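You operate a simulated robot arm through the tools that you are given. There is no shell and no other tool. Be economical: measure what you need, move in short steps, check, and stop when the job is done.

Carry out the task below with a simulated two-armed robot. There is one attempt and no reset: what you move stays moved.

JOB
Load the caddies for Car 4, then Car 1, onto the cart and shut its bar.
Fine: swing the cart bar open first; both caddies roll on down; the other caddies stay in their lanes and the low lane bar stays open.

It is judged by the outcome, as a careful person would: the job done as asked, and still so three seconds after it is handed in. It fails if anything else is knocked over, pushed out of place, dropped, spilled or broken.

ROBOT AND FRAMES
Two 7-joint arms with fingered hands on one trunk, on a base that drives. Base frame: it is fixed to the floor where the robot stands at the start and does not move with it; the origin is under the middle of the robot, x ahead of it, y to its left, z up. Readings come in mm, rad, newtons and seconds.
The left shoulder is at the start at [70, 142, 1089], the right one opposite. With the tool pointing down near the work surface each hand reaches from about 420 to 800 mm from the robot's upright axis, wherever it stands, measured 20 degrees to its own side. Places, roughly: cart bar [600, 0, 900]; line cart [800, -100, 800]; low lane bar [200, 600, 900]. Payload 3.6 kg a hand.
Tool frame (each hand has its own): the origin (TCP) lies between the finger pads and is the grasp point; the fingertips stand 25 mm ahead of it; z points along the fingers, y is the line along which they close. The gripper opens to 88 mm. The gripper's body begins 29 mm behind the TCP. The gripper is a hand of 5 fingers: y runs from the thumb to the fingers, the wrist lies at [-13, -97, -162] in the tool frame, and closing takes about 1.5 s.
Orientation is told as [roll, pitch, yaw] about the base's x, y, z axes, in that order, counted from this pose: with the fingers straight down and the wrist toward the robot, the tool's x, y and z point along [0, 1, 0], [1, 0, 0] and [0, 0, -1] of the base frame.

CONTROLS
- The arms move only by the tool apply_moves. It takes "left_steps", "right_steps" or both (then of equal length, played together; a hand with none holds still); each is a list of rows, each a list of 7 numbers: the shift along the tool's x, y, z in m, then the turn, a rotation vector about the tool's x, y, z in rad, then the closure in counts, from 0 (fully open) to 255 (shut). In form: [[x, y, z, wx, wy, wz, jaw], ...]. A call has 1 to 8 rows; each row shifts and turns the commanded pose from where the row before left it, along the tool's axes as they then stand. A row lasts 0.2 s, in which the tool goes at most 50 mm and 0.15 rad; a call with a longer step from one row to the next is refused whole, and so is a gripper value outside its range. A pose out of reach is approached as far as the arm can. The call stops where the force on the tool passes 90 N (or 10 N more than at its start, if that is more) or the arm is blocked; 0.2 s more then pass. Each finger travels about 72 mm/s and halts on what it meets, pressing with about 20 N; the grip force reading is that of the motor and also rises with nothing between the fingers. The clock runs only during rows and for 0.2 s after the last one: add rows that do not move to give the fingers time. It gives the time, the measured TCP pose, the force on the tool (base axes), the opening and the grip force at its end, in the units of the frame above (readings bear some noise).
- Cameras (640 x 400 px; columns grow to the right, rows downward): "scene" is now at [116.1, 45, 1335.7]; the picture's right is [0.62, -0.78, 0.00], its down [-0.32, -0.25, -0.91] and it looks along [0.72, 0.57, -0.41] (base axes); focal length 222 px, centre (320, 200). "left" rides on the left gripper at [-59, -79, -105] in its tool frame; the picture's right is [-0.73, -0.32, 0.61], its down [0.62, -0.68, 0.38] and it looks along [0.29, 0.66, 0.70] (tool axes); focal length 234 px, centre (320, 200). "right" rides on the right gripper at [59, -79, -105] in its tool frame; the picture's right is [-0.73, 0.32, -0.61], its down [-0.62, -0.68, 0.38] and it looks along [-0.29, 0.66, 0.70] (tool axes); focal length 234 px, centre (320, 200). There is no depth. A picture from a camera that has moved, and an enlarged one, comes with that camera's place and axes in the base frame and with its lens. The place of the scene camera against the robot may be out by one fixed shift of up to 18 mm in any direction.
- get_image(camera): a new picture of that camera. The clock stands still meanwhile.
- raise_lower(by): slides the trunk up (or, below 0, down) by that many mm; the arms and the scene camera ride with it, the base frame stays. It gives what a move gives, with no picture.
- roll_base(legs): drives the robot by 1 to 6 legs, each [ahead, left, turn to the left] in mm, mm and rad, along the robot's own axes; the way and the turn of a leg run together, so that a leg with both is an arc; at most 1500 mm and 3.142 rad a leg. The arms and the cameras ride along, it lands a little off, and it stops where it bumps. It gives what a move gives.
- preshape(shape, hand): the hand has 5 fingers and takes this shape, open, in about a second: jaw (thumb against the fingers, like two jaws); tri (thumb and two fingers); tip (a fingertip pinch); poke (one finger out to press); point (the index stretched); flat (the hand flat); cup (the hand cupped); fist (a fist). The gripper value then closes the fingers along that shape, each until it touches; the sizes above hold for jaw. It gives what a move gives, with no picture.
- turn_head(pan, tilt): turns the head with the scene camera to pan (to the left, within 1.501 rad either way) and tilt (down, from -0.506 to 1.204), counted from straight ahead of the robot. It gives what a move gives.
- close_up(camera, box): a new picture of the part [left, top, right, bottom] of that camera's present view, enlarged. The clock stands still meanwhile.
- sign_off(): hands the job in; it is judged then, once.

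Go step by step. Nothing tells you exact positions but the pictures and the camera data: compare them with the known pose of the tool, close in by small moves and look again before you grip or let go. The budget is 120 turns and 100 pictures, counting those below and the enlarged ones. Unless the task says otherwise, let go and move clear before handing in, and close with one line.

The tools are called by a JSON object that holds its "method" and its "body". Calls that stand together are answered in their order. apply_moves: Moves the arms, as the interface text tells. Its arguments: {"type":"object","properties":{"left_steps":{"type":"array"},"right_steps":{"type":"array"}},"required":[]} The other tools are called the same way: raise_lower (by) slides the trunk up or down; preshape (shape, hand) gives the hand a shape; roll_base (legs) drives the base; turn_head (pan, tilt) turns the head that bears the scene camera; get_image (camera) takes a picture; close_up (camera, box) takes an enlarged picture of a part of a camera's view; sign_off () hands the job in.

At the start:

```text
t: 0.0
left_ee_pos: [398.4, 383.0, 1233.2]
left_ee_rot: [0.0, 0.0, 0.0]
left_force: [0.5, 0.2, 0.9]
left_finger_gap: 87.7
left_gripper_force: 0.0
left_shape: jaw
right_ee_pos: [578.3, -87.3, 1043.9]
right_ee_rot: [0.0, 0.0, -0.001]
right_force: [-0.1, 0.8, 0.3]
right_finger_gap: 87.7
right_gripper_force: 0.0
right_shape: jaw
trunk travel left (down, up): [-625.0, 315.0]
robot x, y, heading: [-0.4, -1.2, -0.002]
head pan, tilt: [0.67, 0.417]
```

scene: 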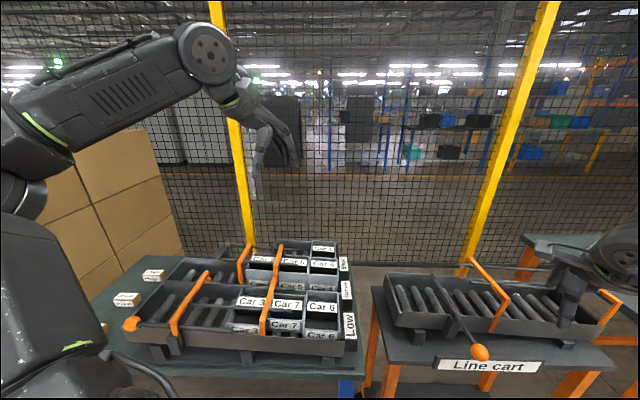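
right: 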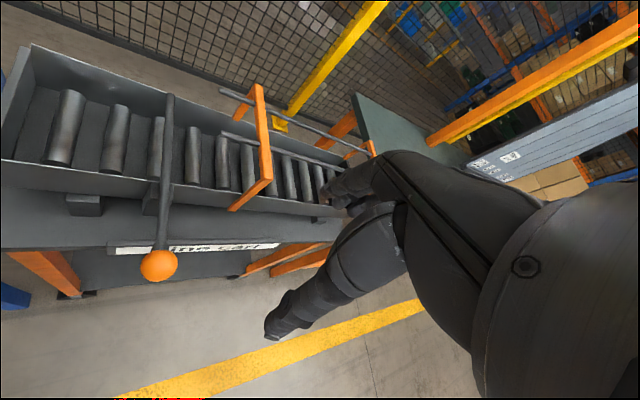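
left: 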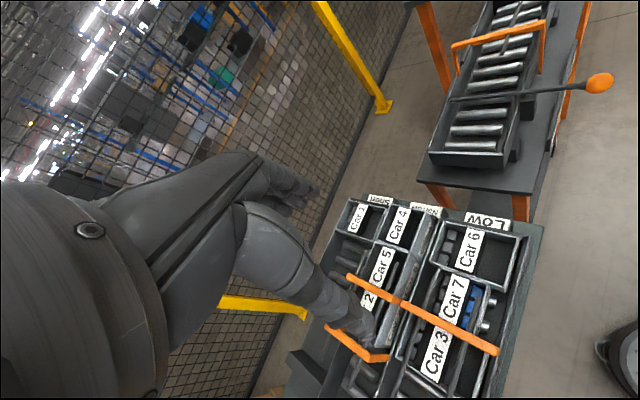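

I see a rack with roller lanes holding labelled caddies on the left, and a line cart with an orange-knobbed bar on the right. I will look closer before moving anything.

{"method": "close_up", "body": {"camera": "scene", "box": [100, 220, 370, 390]}}

{"method": "close_up", "body": {"camera": "scene", "box": [350, 220, 640, 400]}}

{"method": "close_up", "body": {"camera": "left", "box": [280, 180, 560, 400]}}

```text
2.35 times, centred on (235, 305) of scene
camera zoom: at [116.1, 45.0, 1335.7], right [0.62, -0.78, 0.0], down [-0.32, -0.25, -0.91], along [0.72, 0.57, -0.41], focal length 522 px, centre (520, -47)
```

zoom: 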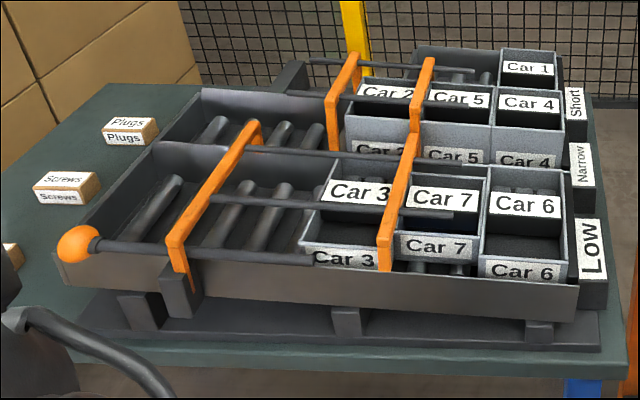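

```text
2.21 times, centred on (495, 310) of scene
camera zoom: at [116.1, 45.0, 1335.7], right [0.62, -0.78, 0.0], down [-0.32, -0.25, -0.91], along [0.72, 0.57, -0.41], focal length 490 px, centre (-66, -43)
```

zoom: 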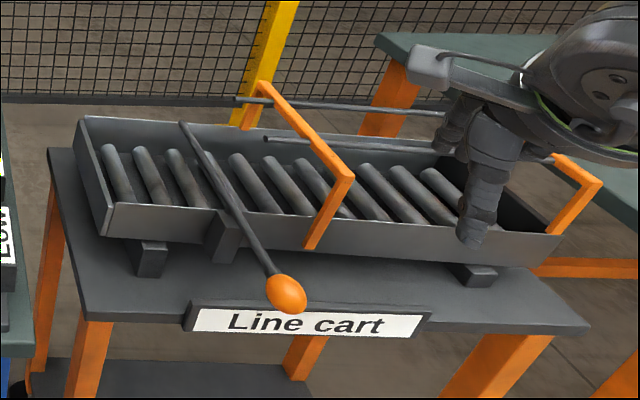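

```text
1.82 times, centred on (420, 290) of left
camera zoom: at [321.0, 324.7, 1336.3], right [-0.32, -0.73, -0.61], down [-0.68, 0.62, -0.38], along [0.66, 0.29, -0.7], focal length 426 px, centre (138, 36)
```

zoom: 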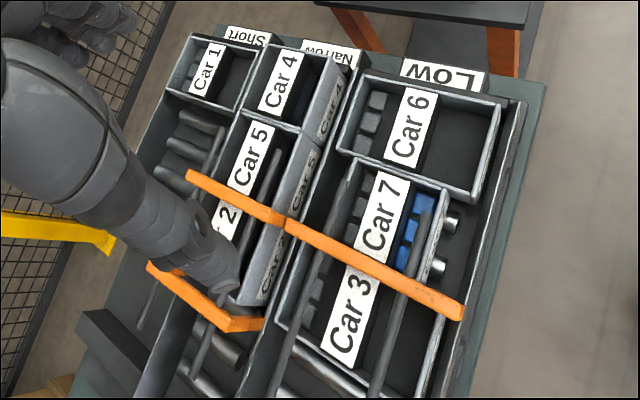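

The rack and cart both seem to slope down away from me to the right: caddies sit at the sign end of the rack, and the cart loads at its left end, upstream of the bar. I'll turn the head for more accurate views.

{"method": "turn_head", "body": {"pan": 0.0, "tilt": 0.75}}

{"method": "get_image", "body": {"camera": "scene"}}

{"method": "turn_head", "body": {"pan": 0.7, "tilt": 0.8}}

{"method": "get_image", "body": {"camera": "scene"}}

{"method": "close_up", "body": {"camera": "scene", "box": [220, 100, 420, 225]}}

```text
t: 1.1
left_ee_pos: [399.1, 383.5, 1231.2]
left_ee_rot: [-0.001, 0.001, 0.001]
left_force: [0.3, 0.1, 0.2]
left_finger_gap: 88.0
left_gripper_force: 0.0
left_shape: jaw
right_ee_pos: [578.5, -86.7, 1042.9]
right_ee_rot: [0.0, -0.001, -0.002]
right_force: [0.2, -0.1, -0.4]
right_finger_gap: 87.8
right_gripper_force: 0.1
right_shape: jaw
trunk travel left (down, up): [-625.0, 315.0]
robot x, y, heading: [1.8, -2.8, -0.004]
head pan, tilt: [0.0, 0.75]
```

```text
93 pictures are left
camera scene: at [126.6, -12.2, 1306.3], right [0.0, -1.0, 0.0], down [-0.68, 0.0, -0.73], along [0.73, 0.0, -0.68], focal length 222 px, centre (320, 200)
```

scene: 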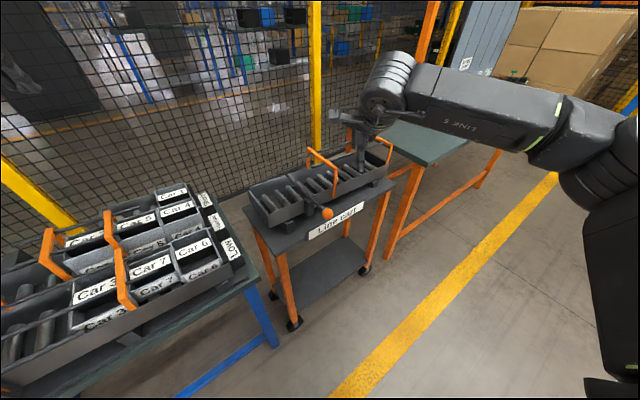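

```text
t: 2.1
left_ee_pos: [399.1, 383.1, 1231.8]
left_ee_rot: [-0.001, -0.001, -0.001]
left_force: [0.3, -0.3, -0.7]
left_finger_gap: 87.9
left_gripper_force: 0.1
left_shape: jaw
right_ee_pos: [578.9, -87.0, 1042.6]
right_ee_rot: [0.001, 0.0, -0.001]
right_force: [0.3, 1.3, -0.4]
right_finger_gap: 87.5
right_gripper_force: 0.2
right_shape: jaw
trunk travel left (down, up): [-625.0, 315.0]
robot x, y, heading: [-2.8, 0.7, -0.003]
head pan, tilt: [0.7, 0.799]
```

```text
92 pictures are left
camera scene: at [105.5, 39.6, 1302.2], right [0.64, -0.77, 0.0], down [-0.55, -0.46, -0.7], along [0.53, 0.45, -0.72], focal length 222 px, centre (320, 200)
```

scene: 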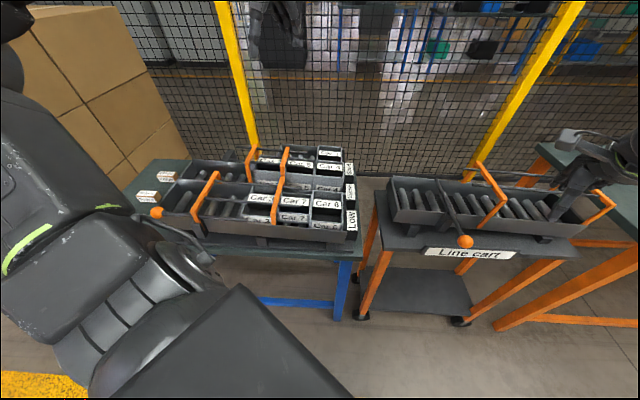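

```text
3.20 times, centred on (320, 162) of scene
camera zoom: at [105.5, 39.6, 1302.2], right [0.64, -0.77, 0.0], down [-0.55, -0.46, -0.7], along [0.53, 0.45, -0.72], focal length 710 px, centre (320, 320)
```

zoom: 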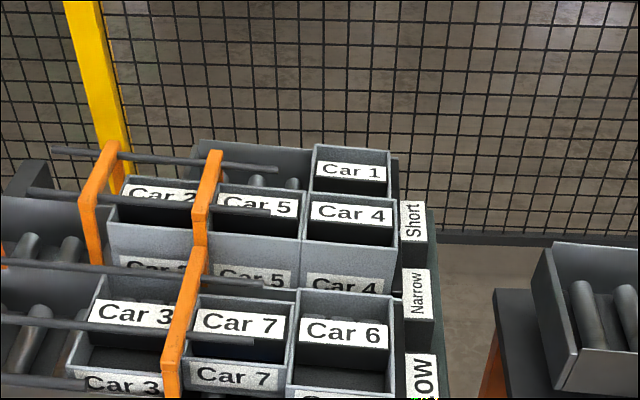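

Car 4 sits near (556, 382, 874), and the cart's closed bar has its knob near (559, -20, 855) with a pivot at the near wall. I'll zoom in on the two bars to see how they swing.

{"method": "close_up", "body": {"camera": "scene", "box": [370, 150, 530, 270]}}

{"method": "close_up", "body": {"camera": "scene", "box": [130, 160, 290, 270]}}

{"method": "close_up", "body": {"camera": "right", "box": [60, 70, 320, 290]}}

```text
3.33 times, centred on (450, 210) of scene
camera zoom: at [105.5, 39.6, 1302.2], right [0.64, -0.77, 0.0], down [-0.55, -0.46, -0.7], along [0.53, 0.45, -0.72], focal length 740 px, centre (-113, 167)
```

zoom: 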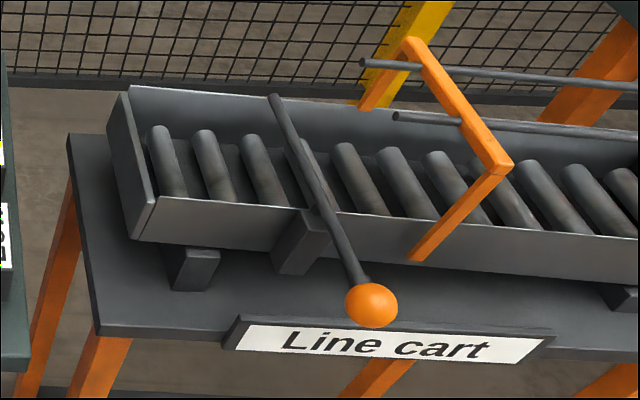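

```text
3.64 times, centred on (210, 215) of scene
camera zoom: at [105.5, 39.6, 1302.2], right [0.64, -0.77, 0.0], down [-0.55, -0.46, -0.7], along [0.53, 0.45, -0.72], focal length 807 px, centre (720, 146)
```

zoom: 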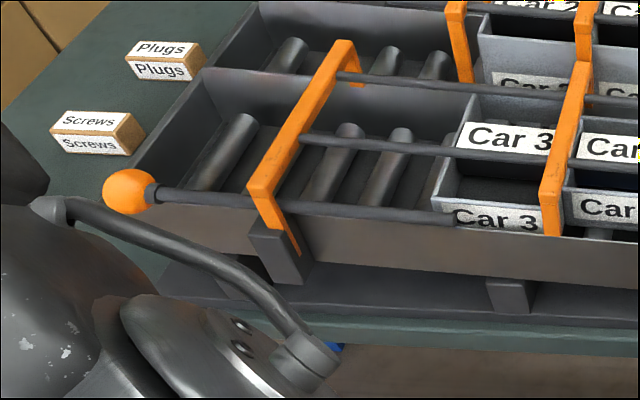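

```text
1.82 times, centred on (190, 180) of right
camera zoom: at [499.3, -29.3, 1148.3], right [0.32, -0.73, 0.61], down [-0.68, -0.62, -0.38], along [0.66, -0.29, -0.7], focal length 426 px, centre (556, 236)
```

zoom: 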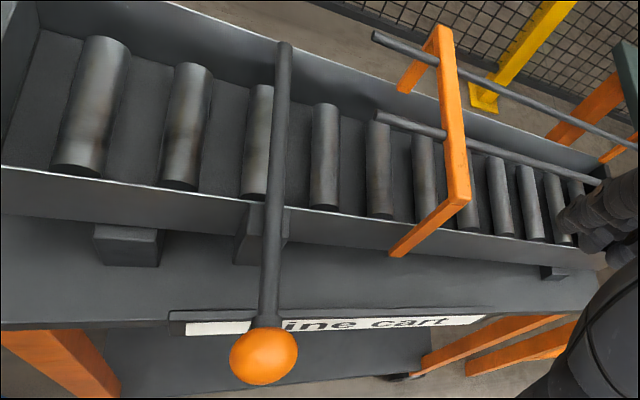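

The cart bar pivots on a block at the near wall, and its knob should swing uphill, toward the rack, as on the open low lane bar. I'll shape the right hand to poke and lower it a little for a second view of the knob.

{"method": "preshape", "body": {"hand": "right", "shape": "poke"}}

{"method": "apply_moves", "body": {"right_steps": [[0, 0.01, 0.04, 0, 0, 0, 0], [-0.02, 0.0, 0.03, 0, 0, 0, 0], [0, 0, 0, 0, 0, 0, 0]]}}

{"method": "get_image", "body": {"camera": "right"}}

{"method": "turn_head", "body": {"pan": 0.0, "tilt": 0.6}}

{"method": "close_up", "body": {"camera": "scene", "box": [220, 60, 460, 240]}}

```text
t: 3.0
left_ee_pos: [396.6, 383.6, 1232.4]
left_ee_rot: [0.001, 0.001, 0.001]
left_force: [-0.8, -0.4, 1.3]
left_finger_gap: 88.0
left_gripper_force: 0.0
left_shape: jaw
right_ee_pos: [578.3, -86.9, 1042.6]
right_ee_rot: [0.001, 0.002, -0.001]
right_force: [-0.6, -0.1, 0.0]
right_finger_gap: 0.1
right_gripper_force: 0.1
right_shape: poke
trunk travel left (down, up): [-625.0, 315.0]
robot x, y, heading: [-0.1, 0.5, 0.001]
head pan, tilt: [0.7, 0.799]
```

```text
t: 3.8
left_ee_pos: [398.3, 384.6, 1231.2]
left_ee_rot: [-0.003, -0.001, 0.0]
left_force: [0.5, -1.0, -0.2]
left_finger_gap: 87.5
left_gripper_force: 0.1
left_shape: jaw
right_ee_pos: [590.1, -105.8, 973.3]
right_ee_rot: [0.0, -0.001, 0.001]
right_force: [-0.6, -0.4, -0.2]
right_finger_gap: 0.0
right_gripper_force: 0.0
right_shape: poke
trunk travel left (down, up): [-625.0, 315.0]
robot x, y, heading: [-3.4, 0.5, -0.004]
head pan, tilt: [0.7, 0.799]
```

```text
87 pictures are left
camera right: at [509.4, -47.7, 1078.2], right [0.32, -0.73, 0.61], down [-0.68, -0.62, -0.38], along [0.66, -0.29, -0.7], focal length 234 px, centre (320, 200)
```

right: 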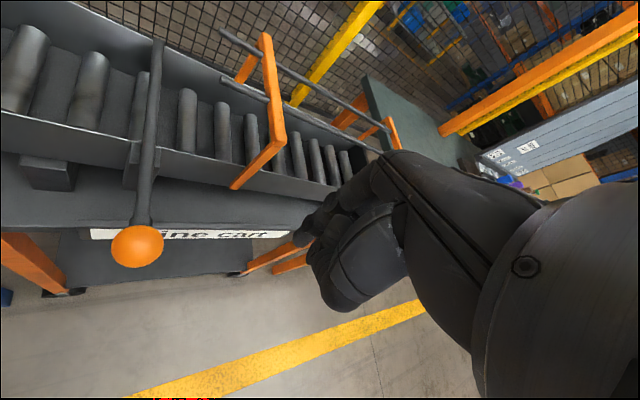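

```text
t: 4.9
left_ee_pos: [398.7, 384.2, 1232.6]
left_ee_rot: [0.0, 0.0, -0.001]
left_force: [-0.1, 0.5, 0.1]
left_finger_gap: 87.6
left_gripper_force: 0.0
left_shape: jaw
right_ee_pos: [588.1, -105.8, 973.3]
right_ee_rot: [0.0, 0.001, -0.001]
right_force: [0.1, -0.9, 0.4]
right_finger_gap: 0.0
right_gripper_force: 0.0
right_shape: poke
trunk travel left (down, up): [-625.0, 315.0]
robot x, y, heading: [-3.3, 2.0, -0.001]
head pan, tilt: [0.0, 0.6]
```

```text
2.22 times, centred on (340, 150) of scene
camera zoom: at [132.1, -12.1, 1319.1], right [0.0, -1.0, 0.0], down [-0.57, 0.0, -0.82], along [0.82, 0.0, -0.57], focal length 493 px, centre (276, 311)
```

zoom: 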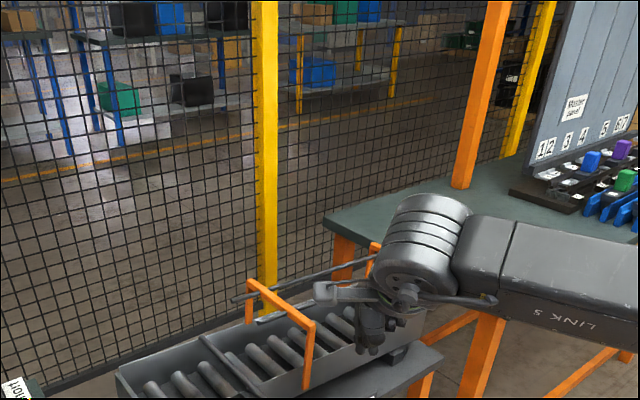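

Triangulating the knob from two right-hand views gives about (559.5, -19, 852), radius about 20 mm, with the pivot near (619, 28). I'll lower the poking finger to the knob's downhill side.

{"method": "apply_moves", "body": {"right_steps": [[0, -0.005, 0.045, 0, 0, 0, 0], [0, 0, 0.045, 0, 0, 0, 0], [0.03, 0, 0.018, 0, 0, 0, 0], [0.018, 0, 0, 0, 0, 0, 0], [0, 0, 0, 0, 0, 0, 0]]}}

{"method": "get_image", "body": {"camera": "right"}}

{"method": "turn_head", "body": {"pan": 0.1, "tilt": 0.8}}

{"method": "close_up", "body": {"camera": "scene", "box": [240, 100, 480, 250]}}

```text
t: 6.1
left_ee_pos: [397.6, 382.9, 1232.2]
left_ee_rot: [0.0, 0.0, -0.001]
left_force: [0.2, -0.2, -1.0]
left_finger_gap: 87.6
left_gripper_force: 0.1
left_shape: jaw
right_ee_pos: [583.1, -61.7, 865.4]
right_ee_rot: [0.0, 0.002, 0.0]
right_force: [0.0, -0.1, -0.3]
right_finger_gap: 0.0
right_gripper_force: 0.1
right_shape: poke
trunk travel left (down, up): [-625.0, 315.0]
robot x, y, heading: [2.4, -3.4, -0.004]
head pan, tilt: [0.0, 0.6]
```

```text
85 pictures are left
camera right: at [503.9, -3.6, 970.4], right [0.32, -0.73, 0.61], down [-0.68, -0.62, -0.38], along [0.66, -0.29, -0.7], focal length 234 px, centre (320, 200)
```

right: 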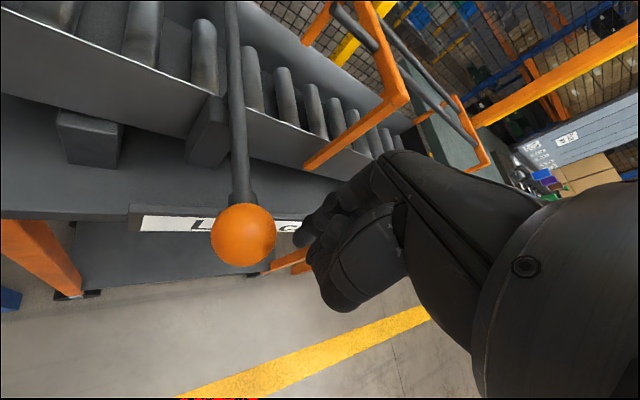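

```text
t: 6.8
left_ee_pos: [399.4, 383.4, 1233.0]
left_ee_rot: [0.001, -0.001, 0.001]
left_force: [0.7, 0.7, 0.1]
left_finger_gap: 87.6
left_gripper_force: 0.1
left_shape: jaw
right_ee_pos: [583.3, -61.4, 865.0]
right_ee_rot: [-0.002, -0.002, -0.001]
right_force: [0.0, -0.5, -0.5]
right_finger_gap: 0.2
right_gripper_force: 0.0
right_shape: poke
trunk travel left (down, up): [-625.0, 315.0]
robot x, y, heading: [0.8, -0.6, -0.0]
head pan, tilt: [0.099, 0.799]
```

```text
2.67 times, centred on (360, 175) of scene
camera zoom: at [124.0, -4.2, 1302.3], right [0.1, -1.0, 0.0], down [-0.71, -0.07, -0.7], along [0.69, 0.07, -0.72], focal length 592 px, centre (213, 267)
```

zoom: 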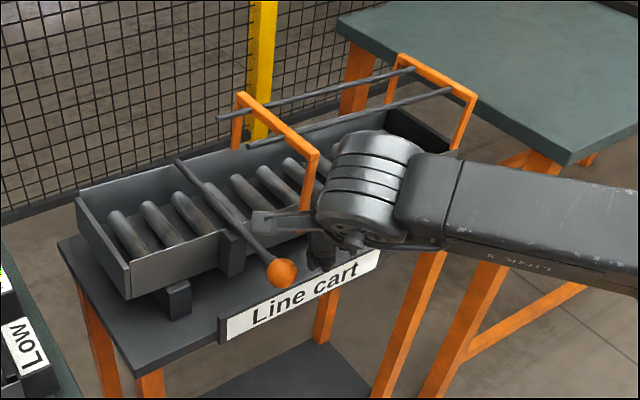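

The finger now stands just downhill of the knob. I'll push the knob uphill gently and check that the bar turns.

{"method": "apply_moves", "body": {"right_steps": [[0.019, -0.009, 0, 0, 0, 0, 0], [0.012, -0.011, 0, 0, 0, 0, 0], [0.012, -0.01, 0, 0, 0, 0, 0], [0, 0, 0, 0, 0, 0, 0]]}}

{"method": "get_image", "body": {"camera": "right"}}

```text
t: 7.8
left_ee_pos: [397.7, 382.3, 1231.9]
left_ee_rot: [-0.001, 0.0, -0.001]
left_force: [0.2, 0.4, -0.2]
left_finger_gap: 87.8
left_gripper_force: 0.1
left_shape: jaw
right_ee_pos: [552.8, -16.7, 864.5]
right_ee_rot: [0.001, -0.001, 0.002]
right_force: [0.1, -0.4, 0.2]
right_finger_gap: 0.2
right_gripper_force: 0.0
right_shape: poke
trunk travel left (down, up): [-625.0, 315.0]
robot x, y, heading: [1.2, -3.4, 0.005]
head pan, tilt: [0.099, 0.799]
```

```text
83 pictures are left
camera right: at [473.8, 41.3, 970.3], right [0.32, -0.73, 0.61], down [-0.68, -0.62, -0.38], along [0.66, -0.29, -0.7], focal length 234 px, centre (320, 200)
```

right: 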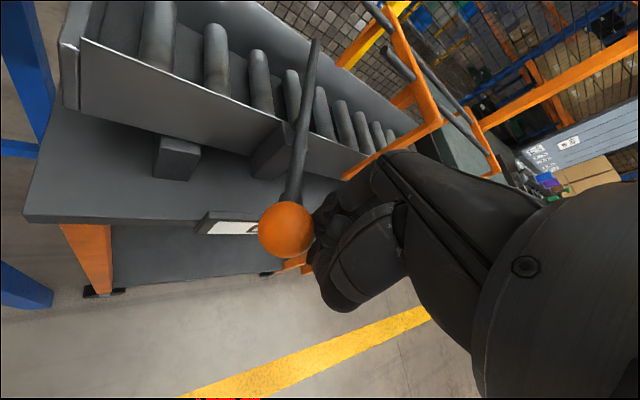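

The bar is turning; the knob is now near (548, 4). I'll continue along the arc.

{"method": "apply_moves", "body": {"right_steps": [[0.013, -0.007, 0, 0, 0, 0, 0], [0.013, -0.005, 0, 0, 0, 0, 0], [0.016, -0.003, 0, 0, 0, 0, 0], [0.016, 0.002, 0, 0, 0, 0, 0], [0, 0, 0, 0, 0, 0, 0]]}}

{"method": "get_image", "body": {"camera": "right"}}

```text
t: 9.0
left_ee_pos: [398.0, 383.5, 1231.4]
left_ee_rot: [0.002, 0.001, 0.002]
left_force: [0.6, 0.9, 0.2]
left_finger_gap: 87.6
left_gripper_force: 0.0
left_shape: jaw
right_ee_pos: [542.8, 41.8, 864.9]
right_ee_rot: [0.0, -0.001, -0.001]
right_force: [0.6, 0.0, 0.8]
right_finger_gap: 0.1
right_gripper_force: 0.2
right_shape: poke
trunk travel left (down, up): [-625.0, 315.0]
robot x, y, heading: [1.1, -1.0, 0.003]
head pan, tilt: [0.099, 0.799]
```

```text
82 pictures are left
camera right: at [461.8, 100.2, 969.7], right [0.32, -0.73, 0.61], down [-0.68, -0.62, -0.38], along [0.66, -0.29, -0.7], focal length 234 px, centre (320, 200)
```

right: 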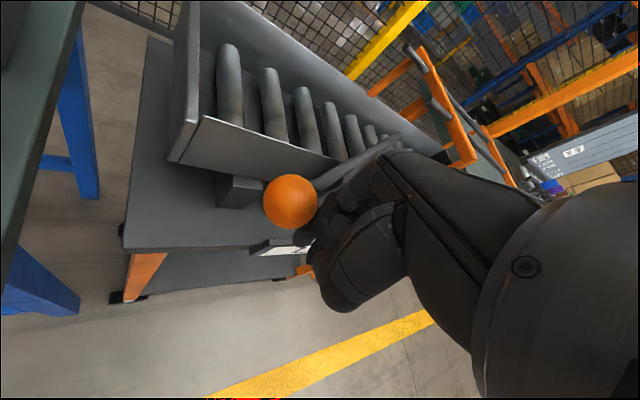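

The knob is at about (554, 70), nearly parallel to the cart. A few more small pushes should bring it to its stop.

{"method": "apply_moves", "body": {"right_steps": [[0.013, 0.005, 0, 0, 0, 0, 0], [0.01, 0.008, 0, 0, 0, 0, 0], [0.008, 0.01, 0, 0, 0, 0, 0], [0, 0, 0, 0, 0, 0, 0]]}}

{"method": "get_image", "body": {"camera": "right"}}

{"method": "close_up", "body": {"camera": "scene", "box": [240, 100, 480, 250]}}

```text
t: 10.0
left_ee_pos: [398.6, 383.4, 1230.7]
left_ee_rot: [0.0, 0.0, -0.001]
left_force: [0.6, -0.1, 0.0]
left_finger_gap: 87.9
left_gripper_force: 0.0
left_shape: jaw
right_ee_pos: [564.7, 74.6, 865.1]
right_ee_rot: [-0.001, -0.001, 0.0]
right_force: [0.7, 0.0, 0.3]
right_finger_gap: 0.0
right_gripper_force: 0.1
right_shape: poke
trunk travel left (down, up): [-625.0, 315.0]
robot x, y, heading: [-0.2, 0.8, 0.002]
head pan, tilt: [0.099, 0.799]
```

```text
81 pictures are left
camera right: at [484.6, 131.4, 970.8], right [0.32, -0.73, 0.61], down [-0.68, -0.62, -0.38], along [0.66, -0.29, -0.7], focal length 234 px, centre (320, 200)
```

right: 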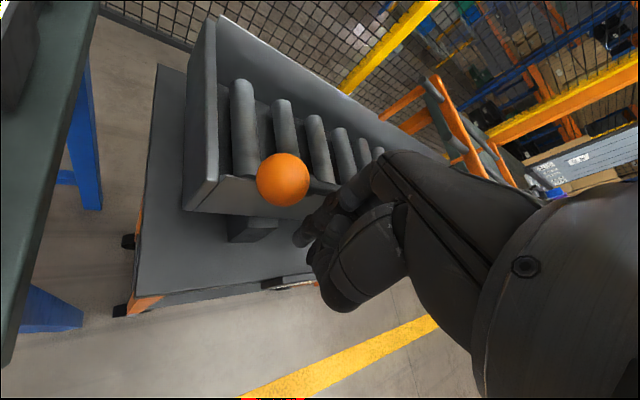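

```text
2.67 times, centred on (360, 175) of scene
camera zoom: at [123.9, -4.5, 1302.3], right [0.1, -1.0, 0.0], down [-0.71, -0.07, -0.7], along [0.69, 0.07, -0.72], focal length 592 px, centre (213, 267)
```

zoom: 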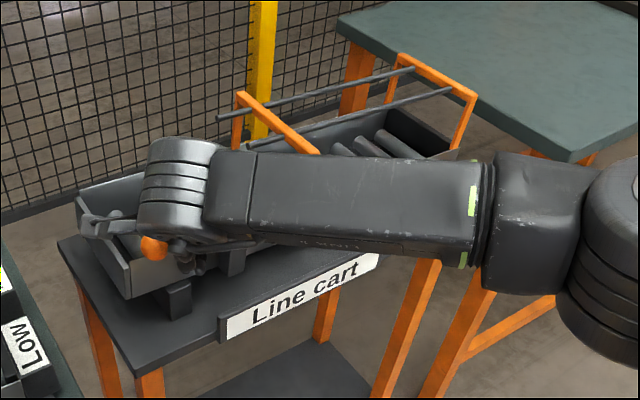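

The knob has reached about (588, 112), so the bar should be open. I'll lift the right hand away to check.

{"method": "apply_moves", "body": {"right_steps": [[-0.02, -0.02, 0.0, 0, 0, 0, 0], [0, 0, -0.05, 0, 0, 0, 0], [0, 0, -0.05, 0, 0, 0, 0], [-0.04, -0.02, -0.03, 0, 0, 0, 0], [-0.05, 0, 0, 0, 0, 0, 0], [-0.05, 0, 0, 0, 0, 0, 0], [-0.05, 0, 0, 0, 0, 0, 0], [-0.05, 0, 0, 0, 0, 0, 0]]}}

{"method": "apply_moves", "body": {"right_steps": [[-0.05, -0.02, 0, 0, 0, 0, 0], [-0.05, -0.03, 0, 0, 0, 0, 0], [0, -0.04, 0, 0, 0, 0, 0]]}}

{"method": "close_up", "body": {"camera": "scene", "box": [240, 100, 480, 250]}}

{"method": "get_image", "body": {"camera": "right"}}

```text
refused: row 4 steps farther than a row can; nothing moved
```

```text
refused: row 1 steps farther than a row can; nothing moved
```

```text
2.67 times, centred on (360, 175) of scene
camera zoom: at [123.9, -4.5, 1302.3], right [0.1, -1.0, 0.0], down [-0.71, -0.07, -0.7], along [0.69, 0.07, -0.72], focal length 592 px, centre (213, 267)
```

zoom: 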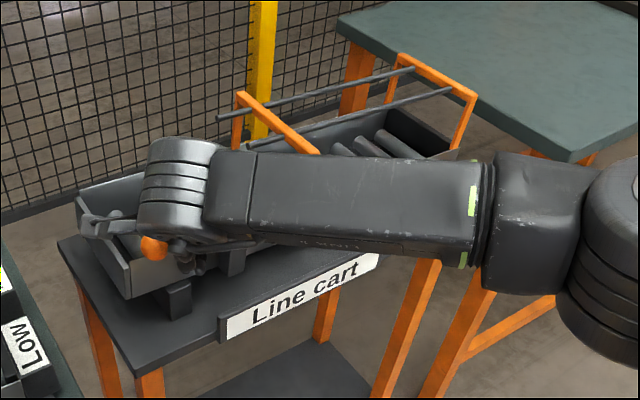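

```text
78 pictures are left
camera right: at [484.6, 131.4, 970.8], right [0.32, -0.73, 0.61], down [-0.68, -0.62, -0.38], along [0.66, -0.29, -0.7], focal length 234 px, centre (320, 200)
```

right: 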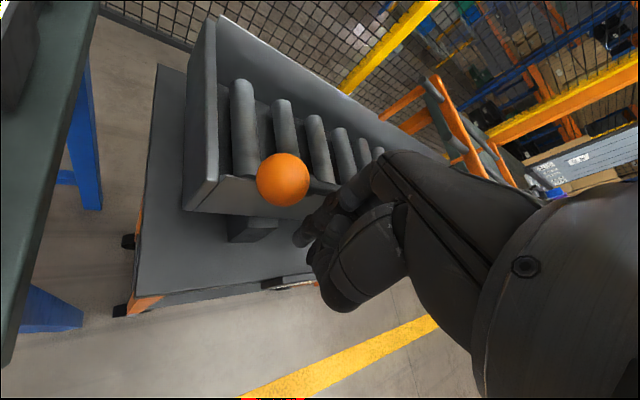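

The step limit refused my move, so nothing has shifted. I'll withdraw with shorter steps.

{"method": "apply_moves", "body": {"right_steps": [[-0.02, -0.02, 0.0, 0, 0, 0, 0], [0, 0, -0.045, 0, 0, 0, 0], [0, 0, -0.045, 0, 0, 0, 0], [-0.03, -0.02, -0.03, 0, 0, 0, 0], [-0.045, 0, 0, 0, 0, 0, 0], [-0.045, 0, 0, 0, 0, 0, 0], [-0.045, 0, 0, 0, 0, 0, 0], [-0.045, 0, 0, 0, 0, 0, 0]]}}

{"method": "apply_moves", "body": {"right_steps": [[-0.04, -0.02, 0, 0, 0, 0, 0], [-0.04, -0.02, 0, 0, 0, 0, 0], [-0.03, -0.03, 0, 0, 0, 0, 0], [0, 0, 0, 0, 0, 0, 0]]}}

{"method": "close_up", "body": {"camera": "scene", "box": [240, 100, 480, 250]}}

```text
t: 11.8
left_ee_pos: [398.6, 381.2, 1232.8]
left_ee_rot: [0.003, 0.0, 0.001]
left_force: [-0.3, -0.1, -0.4]
left_finger_gap: 87.7
left_gripper_force: 0.1
left_shape: jaw
right_ee_pos: [521.4, -160.2, 984.6]
right_ee_rot: [0.003, 0.001, -0.001]
right_force: [0.0, -0.3, -0.5]
right_finger_gap: 0.1
right_gripper_force: 0.1
right_shape: poke
trunk travel left (down, up): [-625.0, 315.0]
robot x, y, heading: [0.3, -1.4, 0.004]
head pan, tilt: [0.099, 0.799]
```

```text
t: 12.8
left_ee_pos: [399.8, 384.8, 1231.3]
left_ee_rot: [0.002, 0.0, 0.0]
left_force: [-0.1, -0.4, -0.6]
left_finger_gap: 87.6
left_gripper_force: 0.0
left_shape: jaw
right_ee_pos: [451.4, -268.3, 985.7]
right_ee_rot: [0.0, 0.001, -0.001]
right_force: [-0.2, 0.1, 0.2]
right_finger_gap: 0.0
right_gripper_force: 0.0
right_shape: poke
trunk travel left (down, up): [-625.0, 315.0]
robot x, y, heading: [0.7, 2.4, 0.001]
head pan, tilt: [0.099, 0.799]
```

```text
2.67 times, centred on (360, 175) of scene
camera zoom: at [124.8, -4.2, 1302.2], right [0.1, -0.99, 0.0], down [-0.71, -0.07, -0.7], along [0.69, 0.07, -0.72], focal length 592 px, centre (213, 267)
```

zoom: 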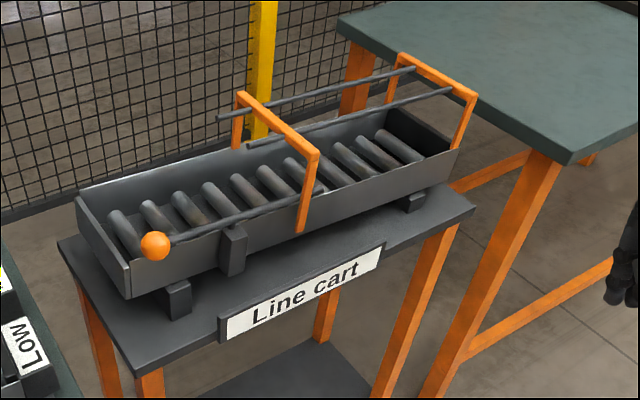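

The bar is fully open over the near wall, leaving a loading bay centred near (669, 111). Next I'll bring the left hand over Car 4 for a good look.

{"method": "apply_moves", "body": {"left_steps": [[0, 0.04, 0.02, 0, 0, 0, 0], [0, 0.04, 0.02, 0, 0, 0, 0], [0, 0.02, 0.04, 0, 0, 0, 0], [0, 0, 0.04, 0, 0, 0, 0], [0, 0, 0, 0, 0, 0, 0]]}}

{"method": "get_image", "body": {"camera": "left"}}

{"method": "turn_head", "body": {"pan": 0.65, "tilt": 0.7}}

{"method": "get_image", "body": {"camera": "scene"}}

```text
t: 14.0
left_ee_pos: [498.3, 382.1, 1110.8]
left_ee_rot: [0.001, 0.001, -0.001]
left_force: [-0.4, -0.5, -0.4]
left_finger_gap: 87.5
left_gripper_force: 0.0
left_shape: jaw
right_ee_pos: [450.9, -270.0, 985.8]
right_ee_rot: [0.0, -0.001, 0.0]
right_force: [0.6, 0.1, -0.4]
right_finger_gap: 0.0
right_gripper_force: 0.0
right_shape: poke
trunk travel left (down, up): [-625.0, 315.0]
robot x, y, heading: [-1.9, 1.9, -0.0]
head pan, tilt: [0.099, 0.799]
```

```text
76 pictures are left
camera left: at [421.2, 322.8, 1214.8], right [-0.32, -0.73, -0.61], down [-0.68, 0.62, -0.38], along [0.66, 0.29, -0.7], focal length 234 px, centre (320, 200)
```

left: 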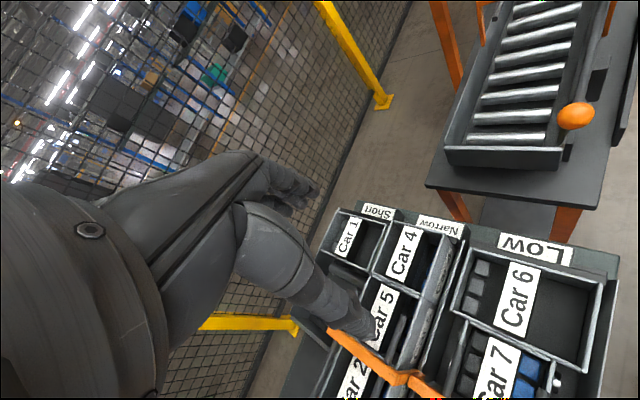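

```text
t: 15.0
left_ee_pos: [499.6, 382.9, 1111.4]
left_ee_rot: [0.0, 0.001, 0.001]
left_force: [-0.5, 0.7, 0.0]
left_finger_gap: 87.6
left_gripper_force: 0.1
left_shape: jaw
right_ee_pos: [452.1, -269.9, 985.3]
right_ee_rot: [0.001, 0.0, 0.0]
right_force: [-0.1, 0.1, 0.2]
right_finger_gap: 0.0
right_gripper_force: 0.1
right_shape: poke
trunk travel left (down, up): [-625.0, 315.0]
robot x, y, heading: [1.4, -0.3, 0.001]
head pan, tilt: [0.649, 0.7]
```

```text
75 pictures are left
camera scene: at [111.4, 38.8, 1310.5], right [0.6, -0.8, 0.0], down [-0.51, -0.39, -0.76], along [0.61, 0.46, -0.64], focal length 222 px, centre (320, 200)
```

scene: 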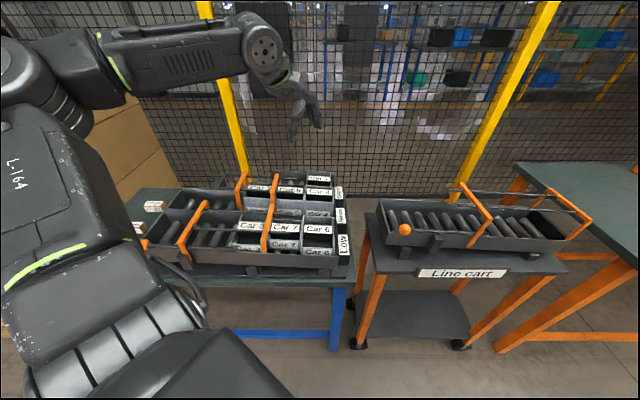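

{"method": "close_up", "body": {"camera": "left", "box": [300, 190, 480, 310]}}

{"method": "close_up", "body": {"camera": "scene", "box": [230, 160, 360, 275]}}

```text
3.33 times, centred on (390, 250) of left
camera zoom: at [421.4, 323.3, 1215.0], right [-0.32, -0.73, -0.61], down [-0.68, 0.62, -0.38], along [0.66, 0.29, -0.7], focal length 781 px, centre (87, 33)
```

zoom: 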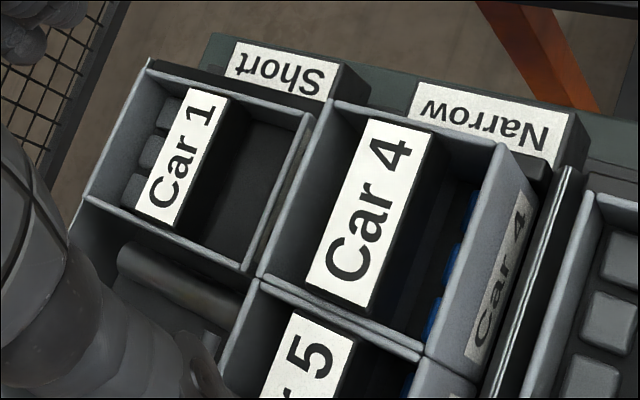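

```text
3.48 times, centred on (295, 218) of scene
camera zoom: at [111.4, 38.8, 1310.5], right [0.6, -0.8, 0.0], down [-0.51, -0.39, -0.76], along [0.61, 0.46, -0.64], focal length 772 px, centre (407, 139)
```

zoom: 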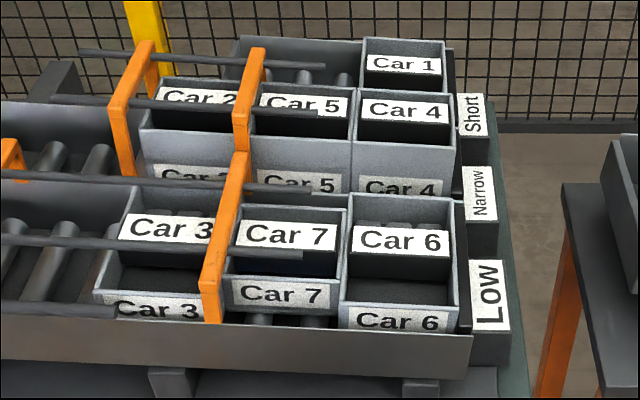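

The caddies have a solid central handle block about 28 mm wide running along the lane; the lane and cart are parallel, at about -56° from x. I'll yaw the left hand to straddle the handle, part-close the jaw and descend a bit for another view.

{"method": "apply_moves", "body": {"left_steps": [[0, 0, 0, 0, 0, -0.1214, 70], [0, 0, 0, 0, 0, -0.1214, 140], [0, 0, 0, 0, 0, -0.1214, 140], [0, 0, 0, 0, 0, -0.1214, 140], [0, 0, 0, 0, 0, -0.1214, 140], [-0.03, 0.03, 0.02, 0, 0, 0, 140], [-0.003, 0.01, 0.04, 0, 0, 0, 140], [0, 0, 0, 0, 0, 0, 140]]}}

{"method": "get_image", "body": {"camera": "left"}}

{"method": "close_up", "body": {"camera": "scene", "box": [220, 120, 380, 240]}}

```text
t: 16.8
left_ee_pos: [550.4, 378.0, 1050.2]
left_ee_rot: [0.0, 0.001, 0.609]
left_force: [-0.3, 0.0, 0.2]
left_finger_gap: 40.0
left_gripper_force: 0.2
left_shape: jaw
right_ee_pos: [451.5, -268.4, 986.3]
right_ee_rot: [0.0, -0.002, 0.0]
right_force: [0.9, -0.5, 0.0]
right_finger_gap: 0.0
right_gripper_force: 0.1
right_shape: poke
trunk travel left (down, up): [-625.0, 315.0]
robot x, y, heading: [1.9, -4.5, 0.003]
head pan, tilt: [0.649, 0.7]
```

```text
72 pictures are left
camera left: at [519.5, 284.6, 1155.2], right [0.15, -0.78, -0.61], down [-0.92, 0.12, -0.38], along [0.37, 0.61, -0.7], focal length 234 px, centre (320, 200)
```

left: 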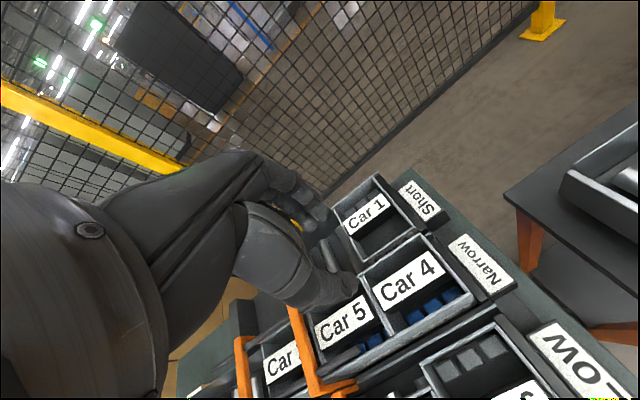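

```text
3.33 times, centred on (300, 180) of scene
camera zoom: at [110.8, 38.4, 1310.6], right [0.6, -0.8, 0.0], down [-0.51, -0.39, -0.77], along [0.61, 0.46, -0.64], focal length 740 px, centre (387, 267)
```

zoom: 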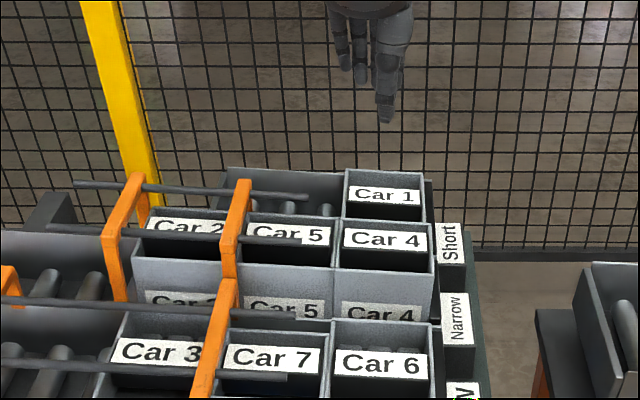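

The hand is above Car 4, with gap 40 mm. I'll look more closely at the caddy and fingers.

{"method": "close_up", "body": {"camera": "left", "box": [290, 170, 520, 320]}}

{"method": "close_up", "body": {"camera": "scene", "box": [280, 100, 360, 160]}}

```text
2.67 times, centred on (405, 245) of left
camera zoom: at [519.5, 284.6, 1155.2], right [0.15, -0.78, -0.61], down [-0.92, 0.12, -0.38], along [0.37, 0.61, -0.7], focal length 624 px, centre (93, 80)
```

zoom: 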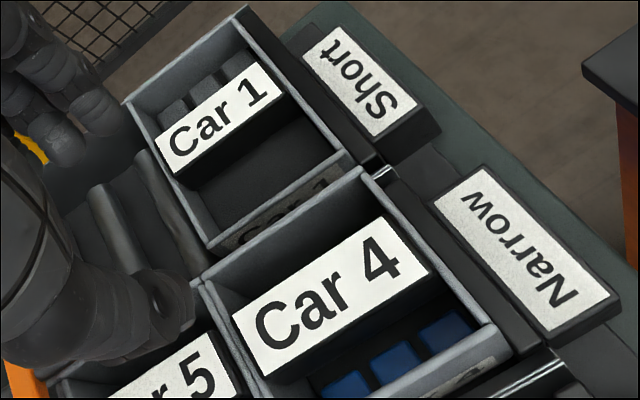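

```text
6.67 times, centred on (320, 130) of scene
camera zoom: at [110.8, 38.4, 1310.6], right [0.6, -0.8, 0.0], down [-0.51, -0.39, -0.77], along [0.61, 0.46, -0.64], focal length 1480 px, centre (320, 667)
```

zoom: 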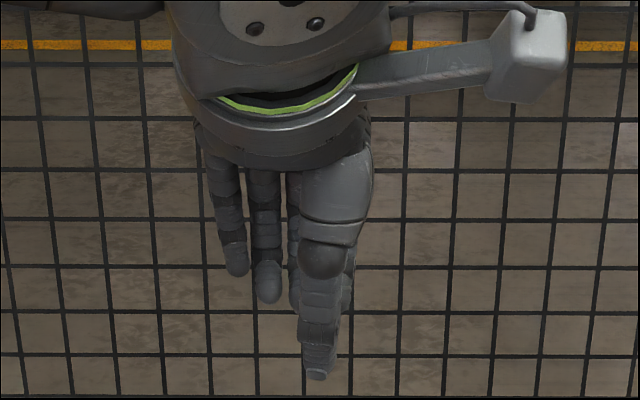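

The handle top of Car 4 is centred near (548, 377, 886), about 25 x 75 mm. I'll descend so the fingertips are just above it and check the straddle.

{"method": "apply_moves", "body": {"left_steps": [[-0.008, -0.003, 0.03, 0, 0, 0, 155], [0, 0, 0.04, 0, 0, 0, 155], [0, 0, 0.04, 0, 0, 0, 155], [0, 0, 0.008, 0, 0, 0, 155], [0, 0, 0, 0, 0, 0, 155]]}}

{"method": "get_image", "body": {"camera": "left"}}

{"method": "close_up", "body": {"camera": "scene", "box": [270, 130, 370, 205]}}

```text
t: 18.0
left_ee_pos: [551.4, 371.9, 933.8]
left_ee_rot: [0.0, -0.001, 0.609]
left_force: [0.2, -0.4, 0.7]
left_finger_gap: 34.5
left_gripper_force: 0.1
left_shape: jaw
right_ee_pos: [452.0, -269.0, 986.5]
right_ee_rot: [0.001, 0.001, 0.001]
right_force: [-0.2, 1.2, 0.6]
right_finger_gap: 0.1
right_gripper_force: 0.1
right_shape: poke
trunk travel left (down, up): [-625.0, 315.0]
robot x, y, heading: [-0.7, -0.2, 0.003]
head pan, tilt: [0.649, 0.7]
```

```text
68 pictures are left
camera left: at [521.3, 277.8, 1037.8], right [0.15, -0.78, -0.61], down [-0.92, 0.12, -0.38], along [0.37, 0.61, -0.7], focal length 234 px, centre (320, 200)
```

left: 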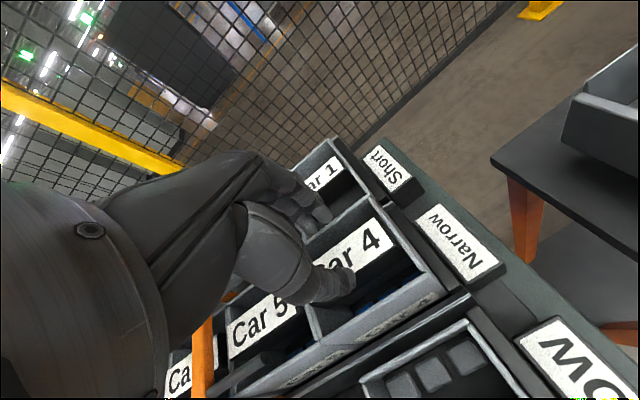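

```text
5.33 times, centred on (320, 168) of scene
camera zoom: at [111.4, 39.0, 1310.5], right [0.6, -0.8, 0.0], down [-0.51, -0.39, -0.76], along [0.61, 0.46, -0.64], focal length 1184 px, centre (320, 373)
```

zoom: 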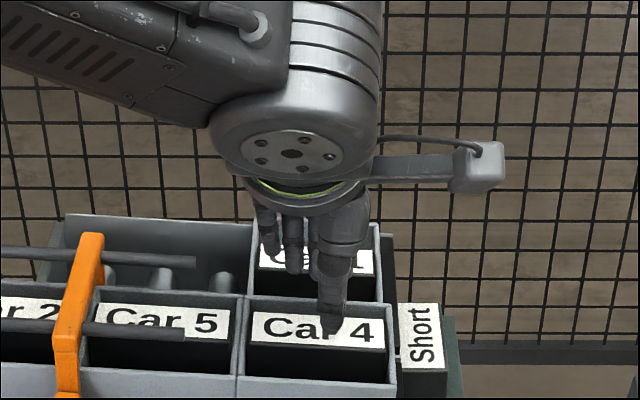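

{"method": "close_up", "body": {"camera": "left", "box": [250, 140, 450, 340]}}

```text
2.00 times, centred on (350, 240) of left
camera zoom: at [521.3, 277.8, 1037.8], right [0.15, -0.78, -0.61], down [-0.92, 0.12, -0.38], along [0.37, 0.61, -0.7], focal length 468 px, centre (260, 120)
```

zoom: 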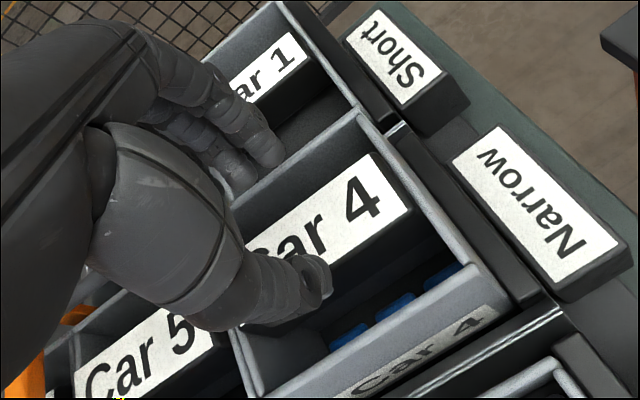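

Thumb and fingertips straddle the handle evenly (centre offset under 1 mm), and the handle stands about 17 mm proud of the caddy walls. I'll descend to grip height and look at the force.

{"method": "apply_moves", "body": {"left_steps": [[0, 0, 0.02, 0, 0, 0, 155], [0, 0, 0.02, 0, 0, 0, 155], [0, 0, 0.015, 0, 0, 0, 155], [0, 0, 0, 0, 0, 0, 155]]}}

{"method": "close_up", "body": {"camera": "left", "box": [250, 140, 450, 340]}}

{"method": "close_up", "body": {"camera": "scene", "box": [270, 150, 370, 225]}}

```text
t: 19.0
left_ee_pos: [548.8, 366.4, 891.6]
left_ee_rot: [-0.006, -0.021, 0.606]
left_force: [3.3, 2.8, 67.4]
left_finger_gap: 36.4
left_gripper_force: 19.8
left_shape: jaw
right_ee_pos: [443.7, -273.6, 989.5]
right_ee_rot: [0.005, -0.01, 0.001]
right_force: [0.5, -0.3, -0.2]
right_finger_gap: 0.0
right_gripper_force: 0.1
right_shape: poke
trunk travel left (down, up): [-625.0, 315.0]
robot x, y, heading: [0.7, 0.8, 0.001]
head pan, tilt: [0.649, 0.7]
```

```text
2.00 times, centred on (350, 240) of left
camera zoom: at [516.7, 271.9, 994.7], right [0.16, -0.78, -0.61], down [-0.91, 0.13, -0.4], along [0.39, 0.62, -0.68], focal length 468 px, centre (260, 120)
```

zoom: 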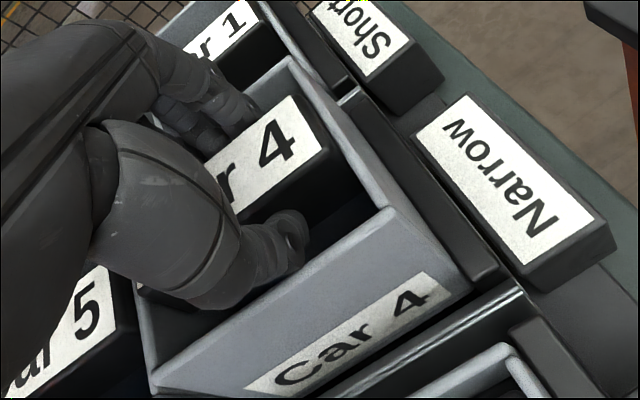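

```text
5.33 times, centred on (320, 188) of scene
camera zoom: at [100.4, 32.1, 1312.7], right [0.6, -0.8, 0.0], down [-0.51, -0.39, -0.77], along [0.61, 0.47, -0.64], focal length 1184 px, centre (320, 267)
```

zoom: 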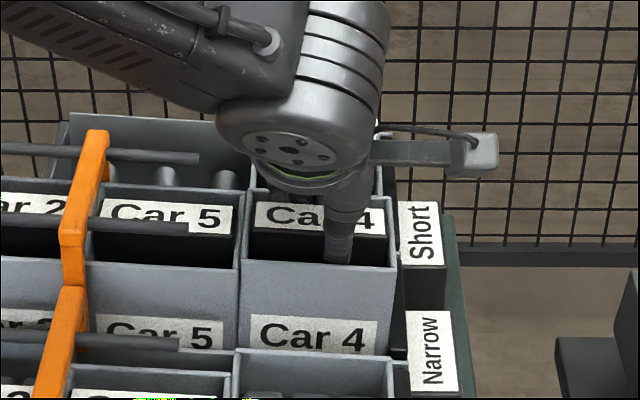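

Something resisted with 67 N at TCP z of 892, so I'll back off slightly and find what touched.

{"method": "apply_moves", "body": {"left_steps": [[0, 0, -0.02, 0, 0, 0, 155], [0, 0, 0, 0, 0, 0, 155]]}}

{"method": "close_up", "body": {"camera": "left", "box": [280, 150, 400, 270]}}

{"method": "close_up", "body": {"camera": "scene", "box": [290, 160, 350, 210]}}

```text
t: 19.6
left_ee_pos: [551.0, 372.0, 897.3]
left_ee_rot: [0.0, 0.007, 0.608]
left_force: [-0.7, 0.1, -4.1]
left_finger_gap: 32.1
left_gripper_force: 20.3
left_shape: jaw
right_ee_pos: [451.0, -269.7, 986.3]
right_ee_rot: [0.0, 0.0, 0.0]
right_force: [-0.4, 0.0, -0.2]
right_finger_gap: 0.0
right_gripper_force: 0.1
right_shape: poke
trunk travel left (down, up): [-625.0, 315.0]
robot x, y, heading: [1.8, -0.2, 0.0]
head pan, tilt: [0.649, 0.7]
```

```text
3.33 times, centred on (340, 210) of left
camera zoom: at [521.8, 278.1, 1002.0], right [0.15, -0.78, -0.61], down [-0.92, 0.12, -0.38], along [0.37, 0.61, -0.7], focal length 781 px, centre (253, 167)
```

zoom: 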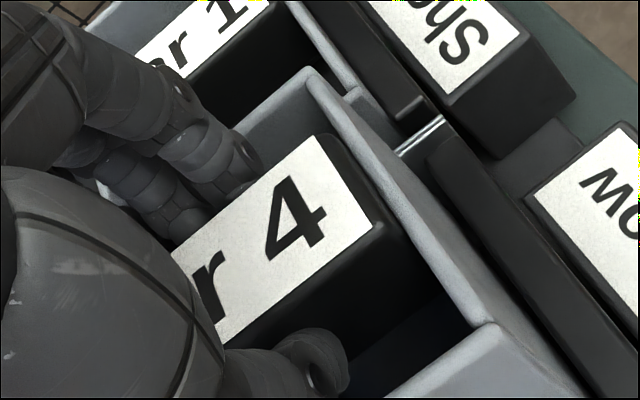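

```text
8.00 times, centred on (320, 185) of scene
camera zoom: at [110.9, 38.8, 1309.9], right [0.6, -0.8, 0.0], down [-0.51, -0.39, -0.77], along [0.61, 0.46, -0.64], focal length 1776 px, centre (320, 320)
```

zoom: 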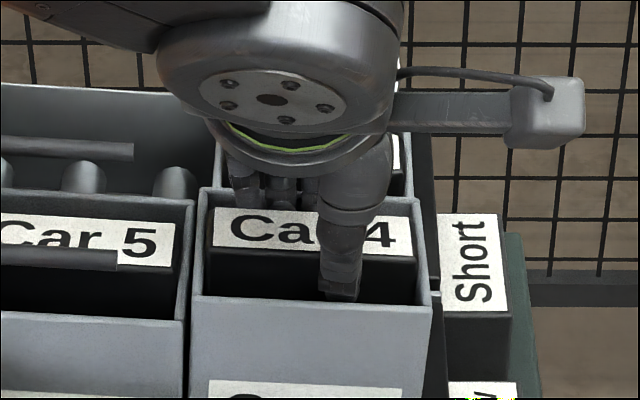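

The fingers are lightly touching the handle sides, so the straddle was too tight. I'll open to about 43 mm and descend gently again.

{"method": "apply_moves", "body": {"left_steps": [[0, 0, 0, 0, 0, 0, 130], [0, 0, 0, 0, 0, 0, 130], [0, 0, 0.005, 0, 0, 0, 130], [0, 0, 0, 0, 0, 0, 130]]}}

{"method": "apply_moves", "body": {"left_steps": [[0, 0, 0.006, 0, 0, 0, 130], [0, 0, 0, 0, 0, 0, 130]]}}

{"method": "close_up", "body": {"camera": "left", "box": [280, 150, 400, 270]}}

```text
t: 20.6
left_ee_pos: [552.1, 369.7, 896.9]
left_ee_rot: [-0.001, -0.003, 0.606]
left_force: [0.8, -0.2, 15.9]
left_finger_gap: 40.5
left_gripper_force: 0.1
left_shape: jaw
right_ee_pos: [449.1, -270.2, 987.1]
right_ee_rot: [0.003, -0.002, -0.002]
right_force: [-0.4, 0.3, 0.3]
right_finger_gap: 0.0
right_gripper_force: 0.0
right_shape: poke
trunk travel left (down, up): [-625.0, 315.0]
robot x, y, heading: [-3.0, -2.9, -0.004]
head pan, tilt: [0.649, 0.7]
```

```text
t: 21.2
left_ee_pos: [549.4, 367.9, 893.6]
left_ee_rot: [-0.002, -0.011, 0.607]
left_force: [1.6, 1.9, 42.8]
left_finger_gap: 40.4
left_gripper_force: 0.1
left_shape: jaw
right_ee_pos: [447.1, -271.6, 989.4]
right_ee_rot: [0.004, -0.005, -0.001]
right_force: [0.6, -0.7, -0.5]
right_finger_gap: 0.1
right_gripper_force: 0.1
right_shape: poke
trunk travel left (down, up): [-625.0, 315.0]
robot x, y, heading: [0.9, 0.6, -0.002]
head pan, tilt: [0.649, 0.7]
```

```text
3.33 times, centred on (340, 210) of left
camera zoom: at [518.2, 274.1, 998.5], right [0.15, -0.78, -0.61], down [-0.91, 0.13, -0.39], along [0.38, 0.62, -0.69], focal length 781 px, centre (253, 167)
```

zoom: 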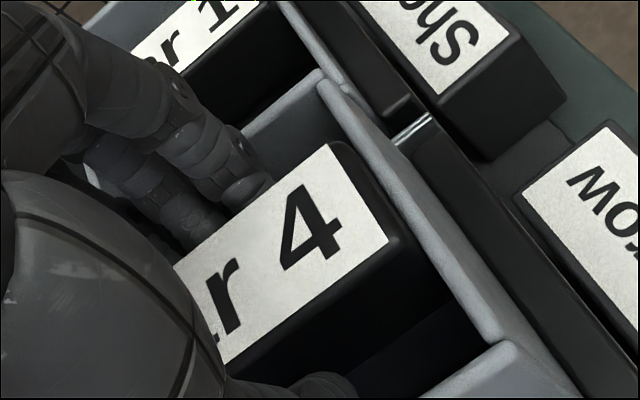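

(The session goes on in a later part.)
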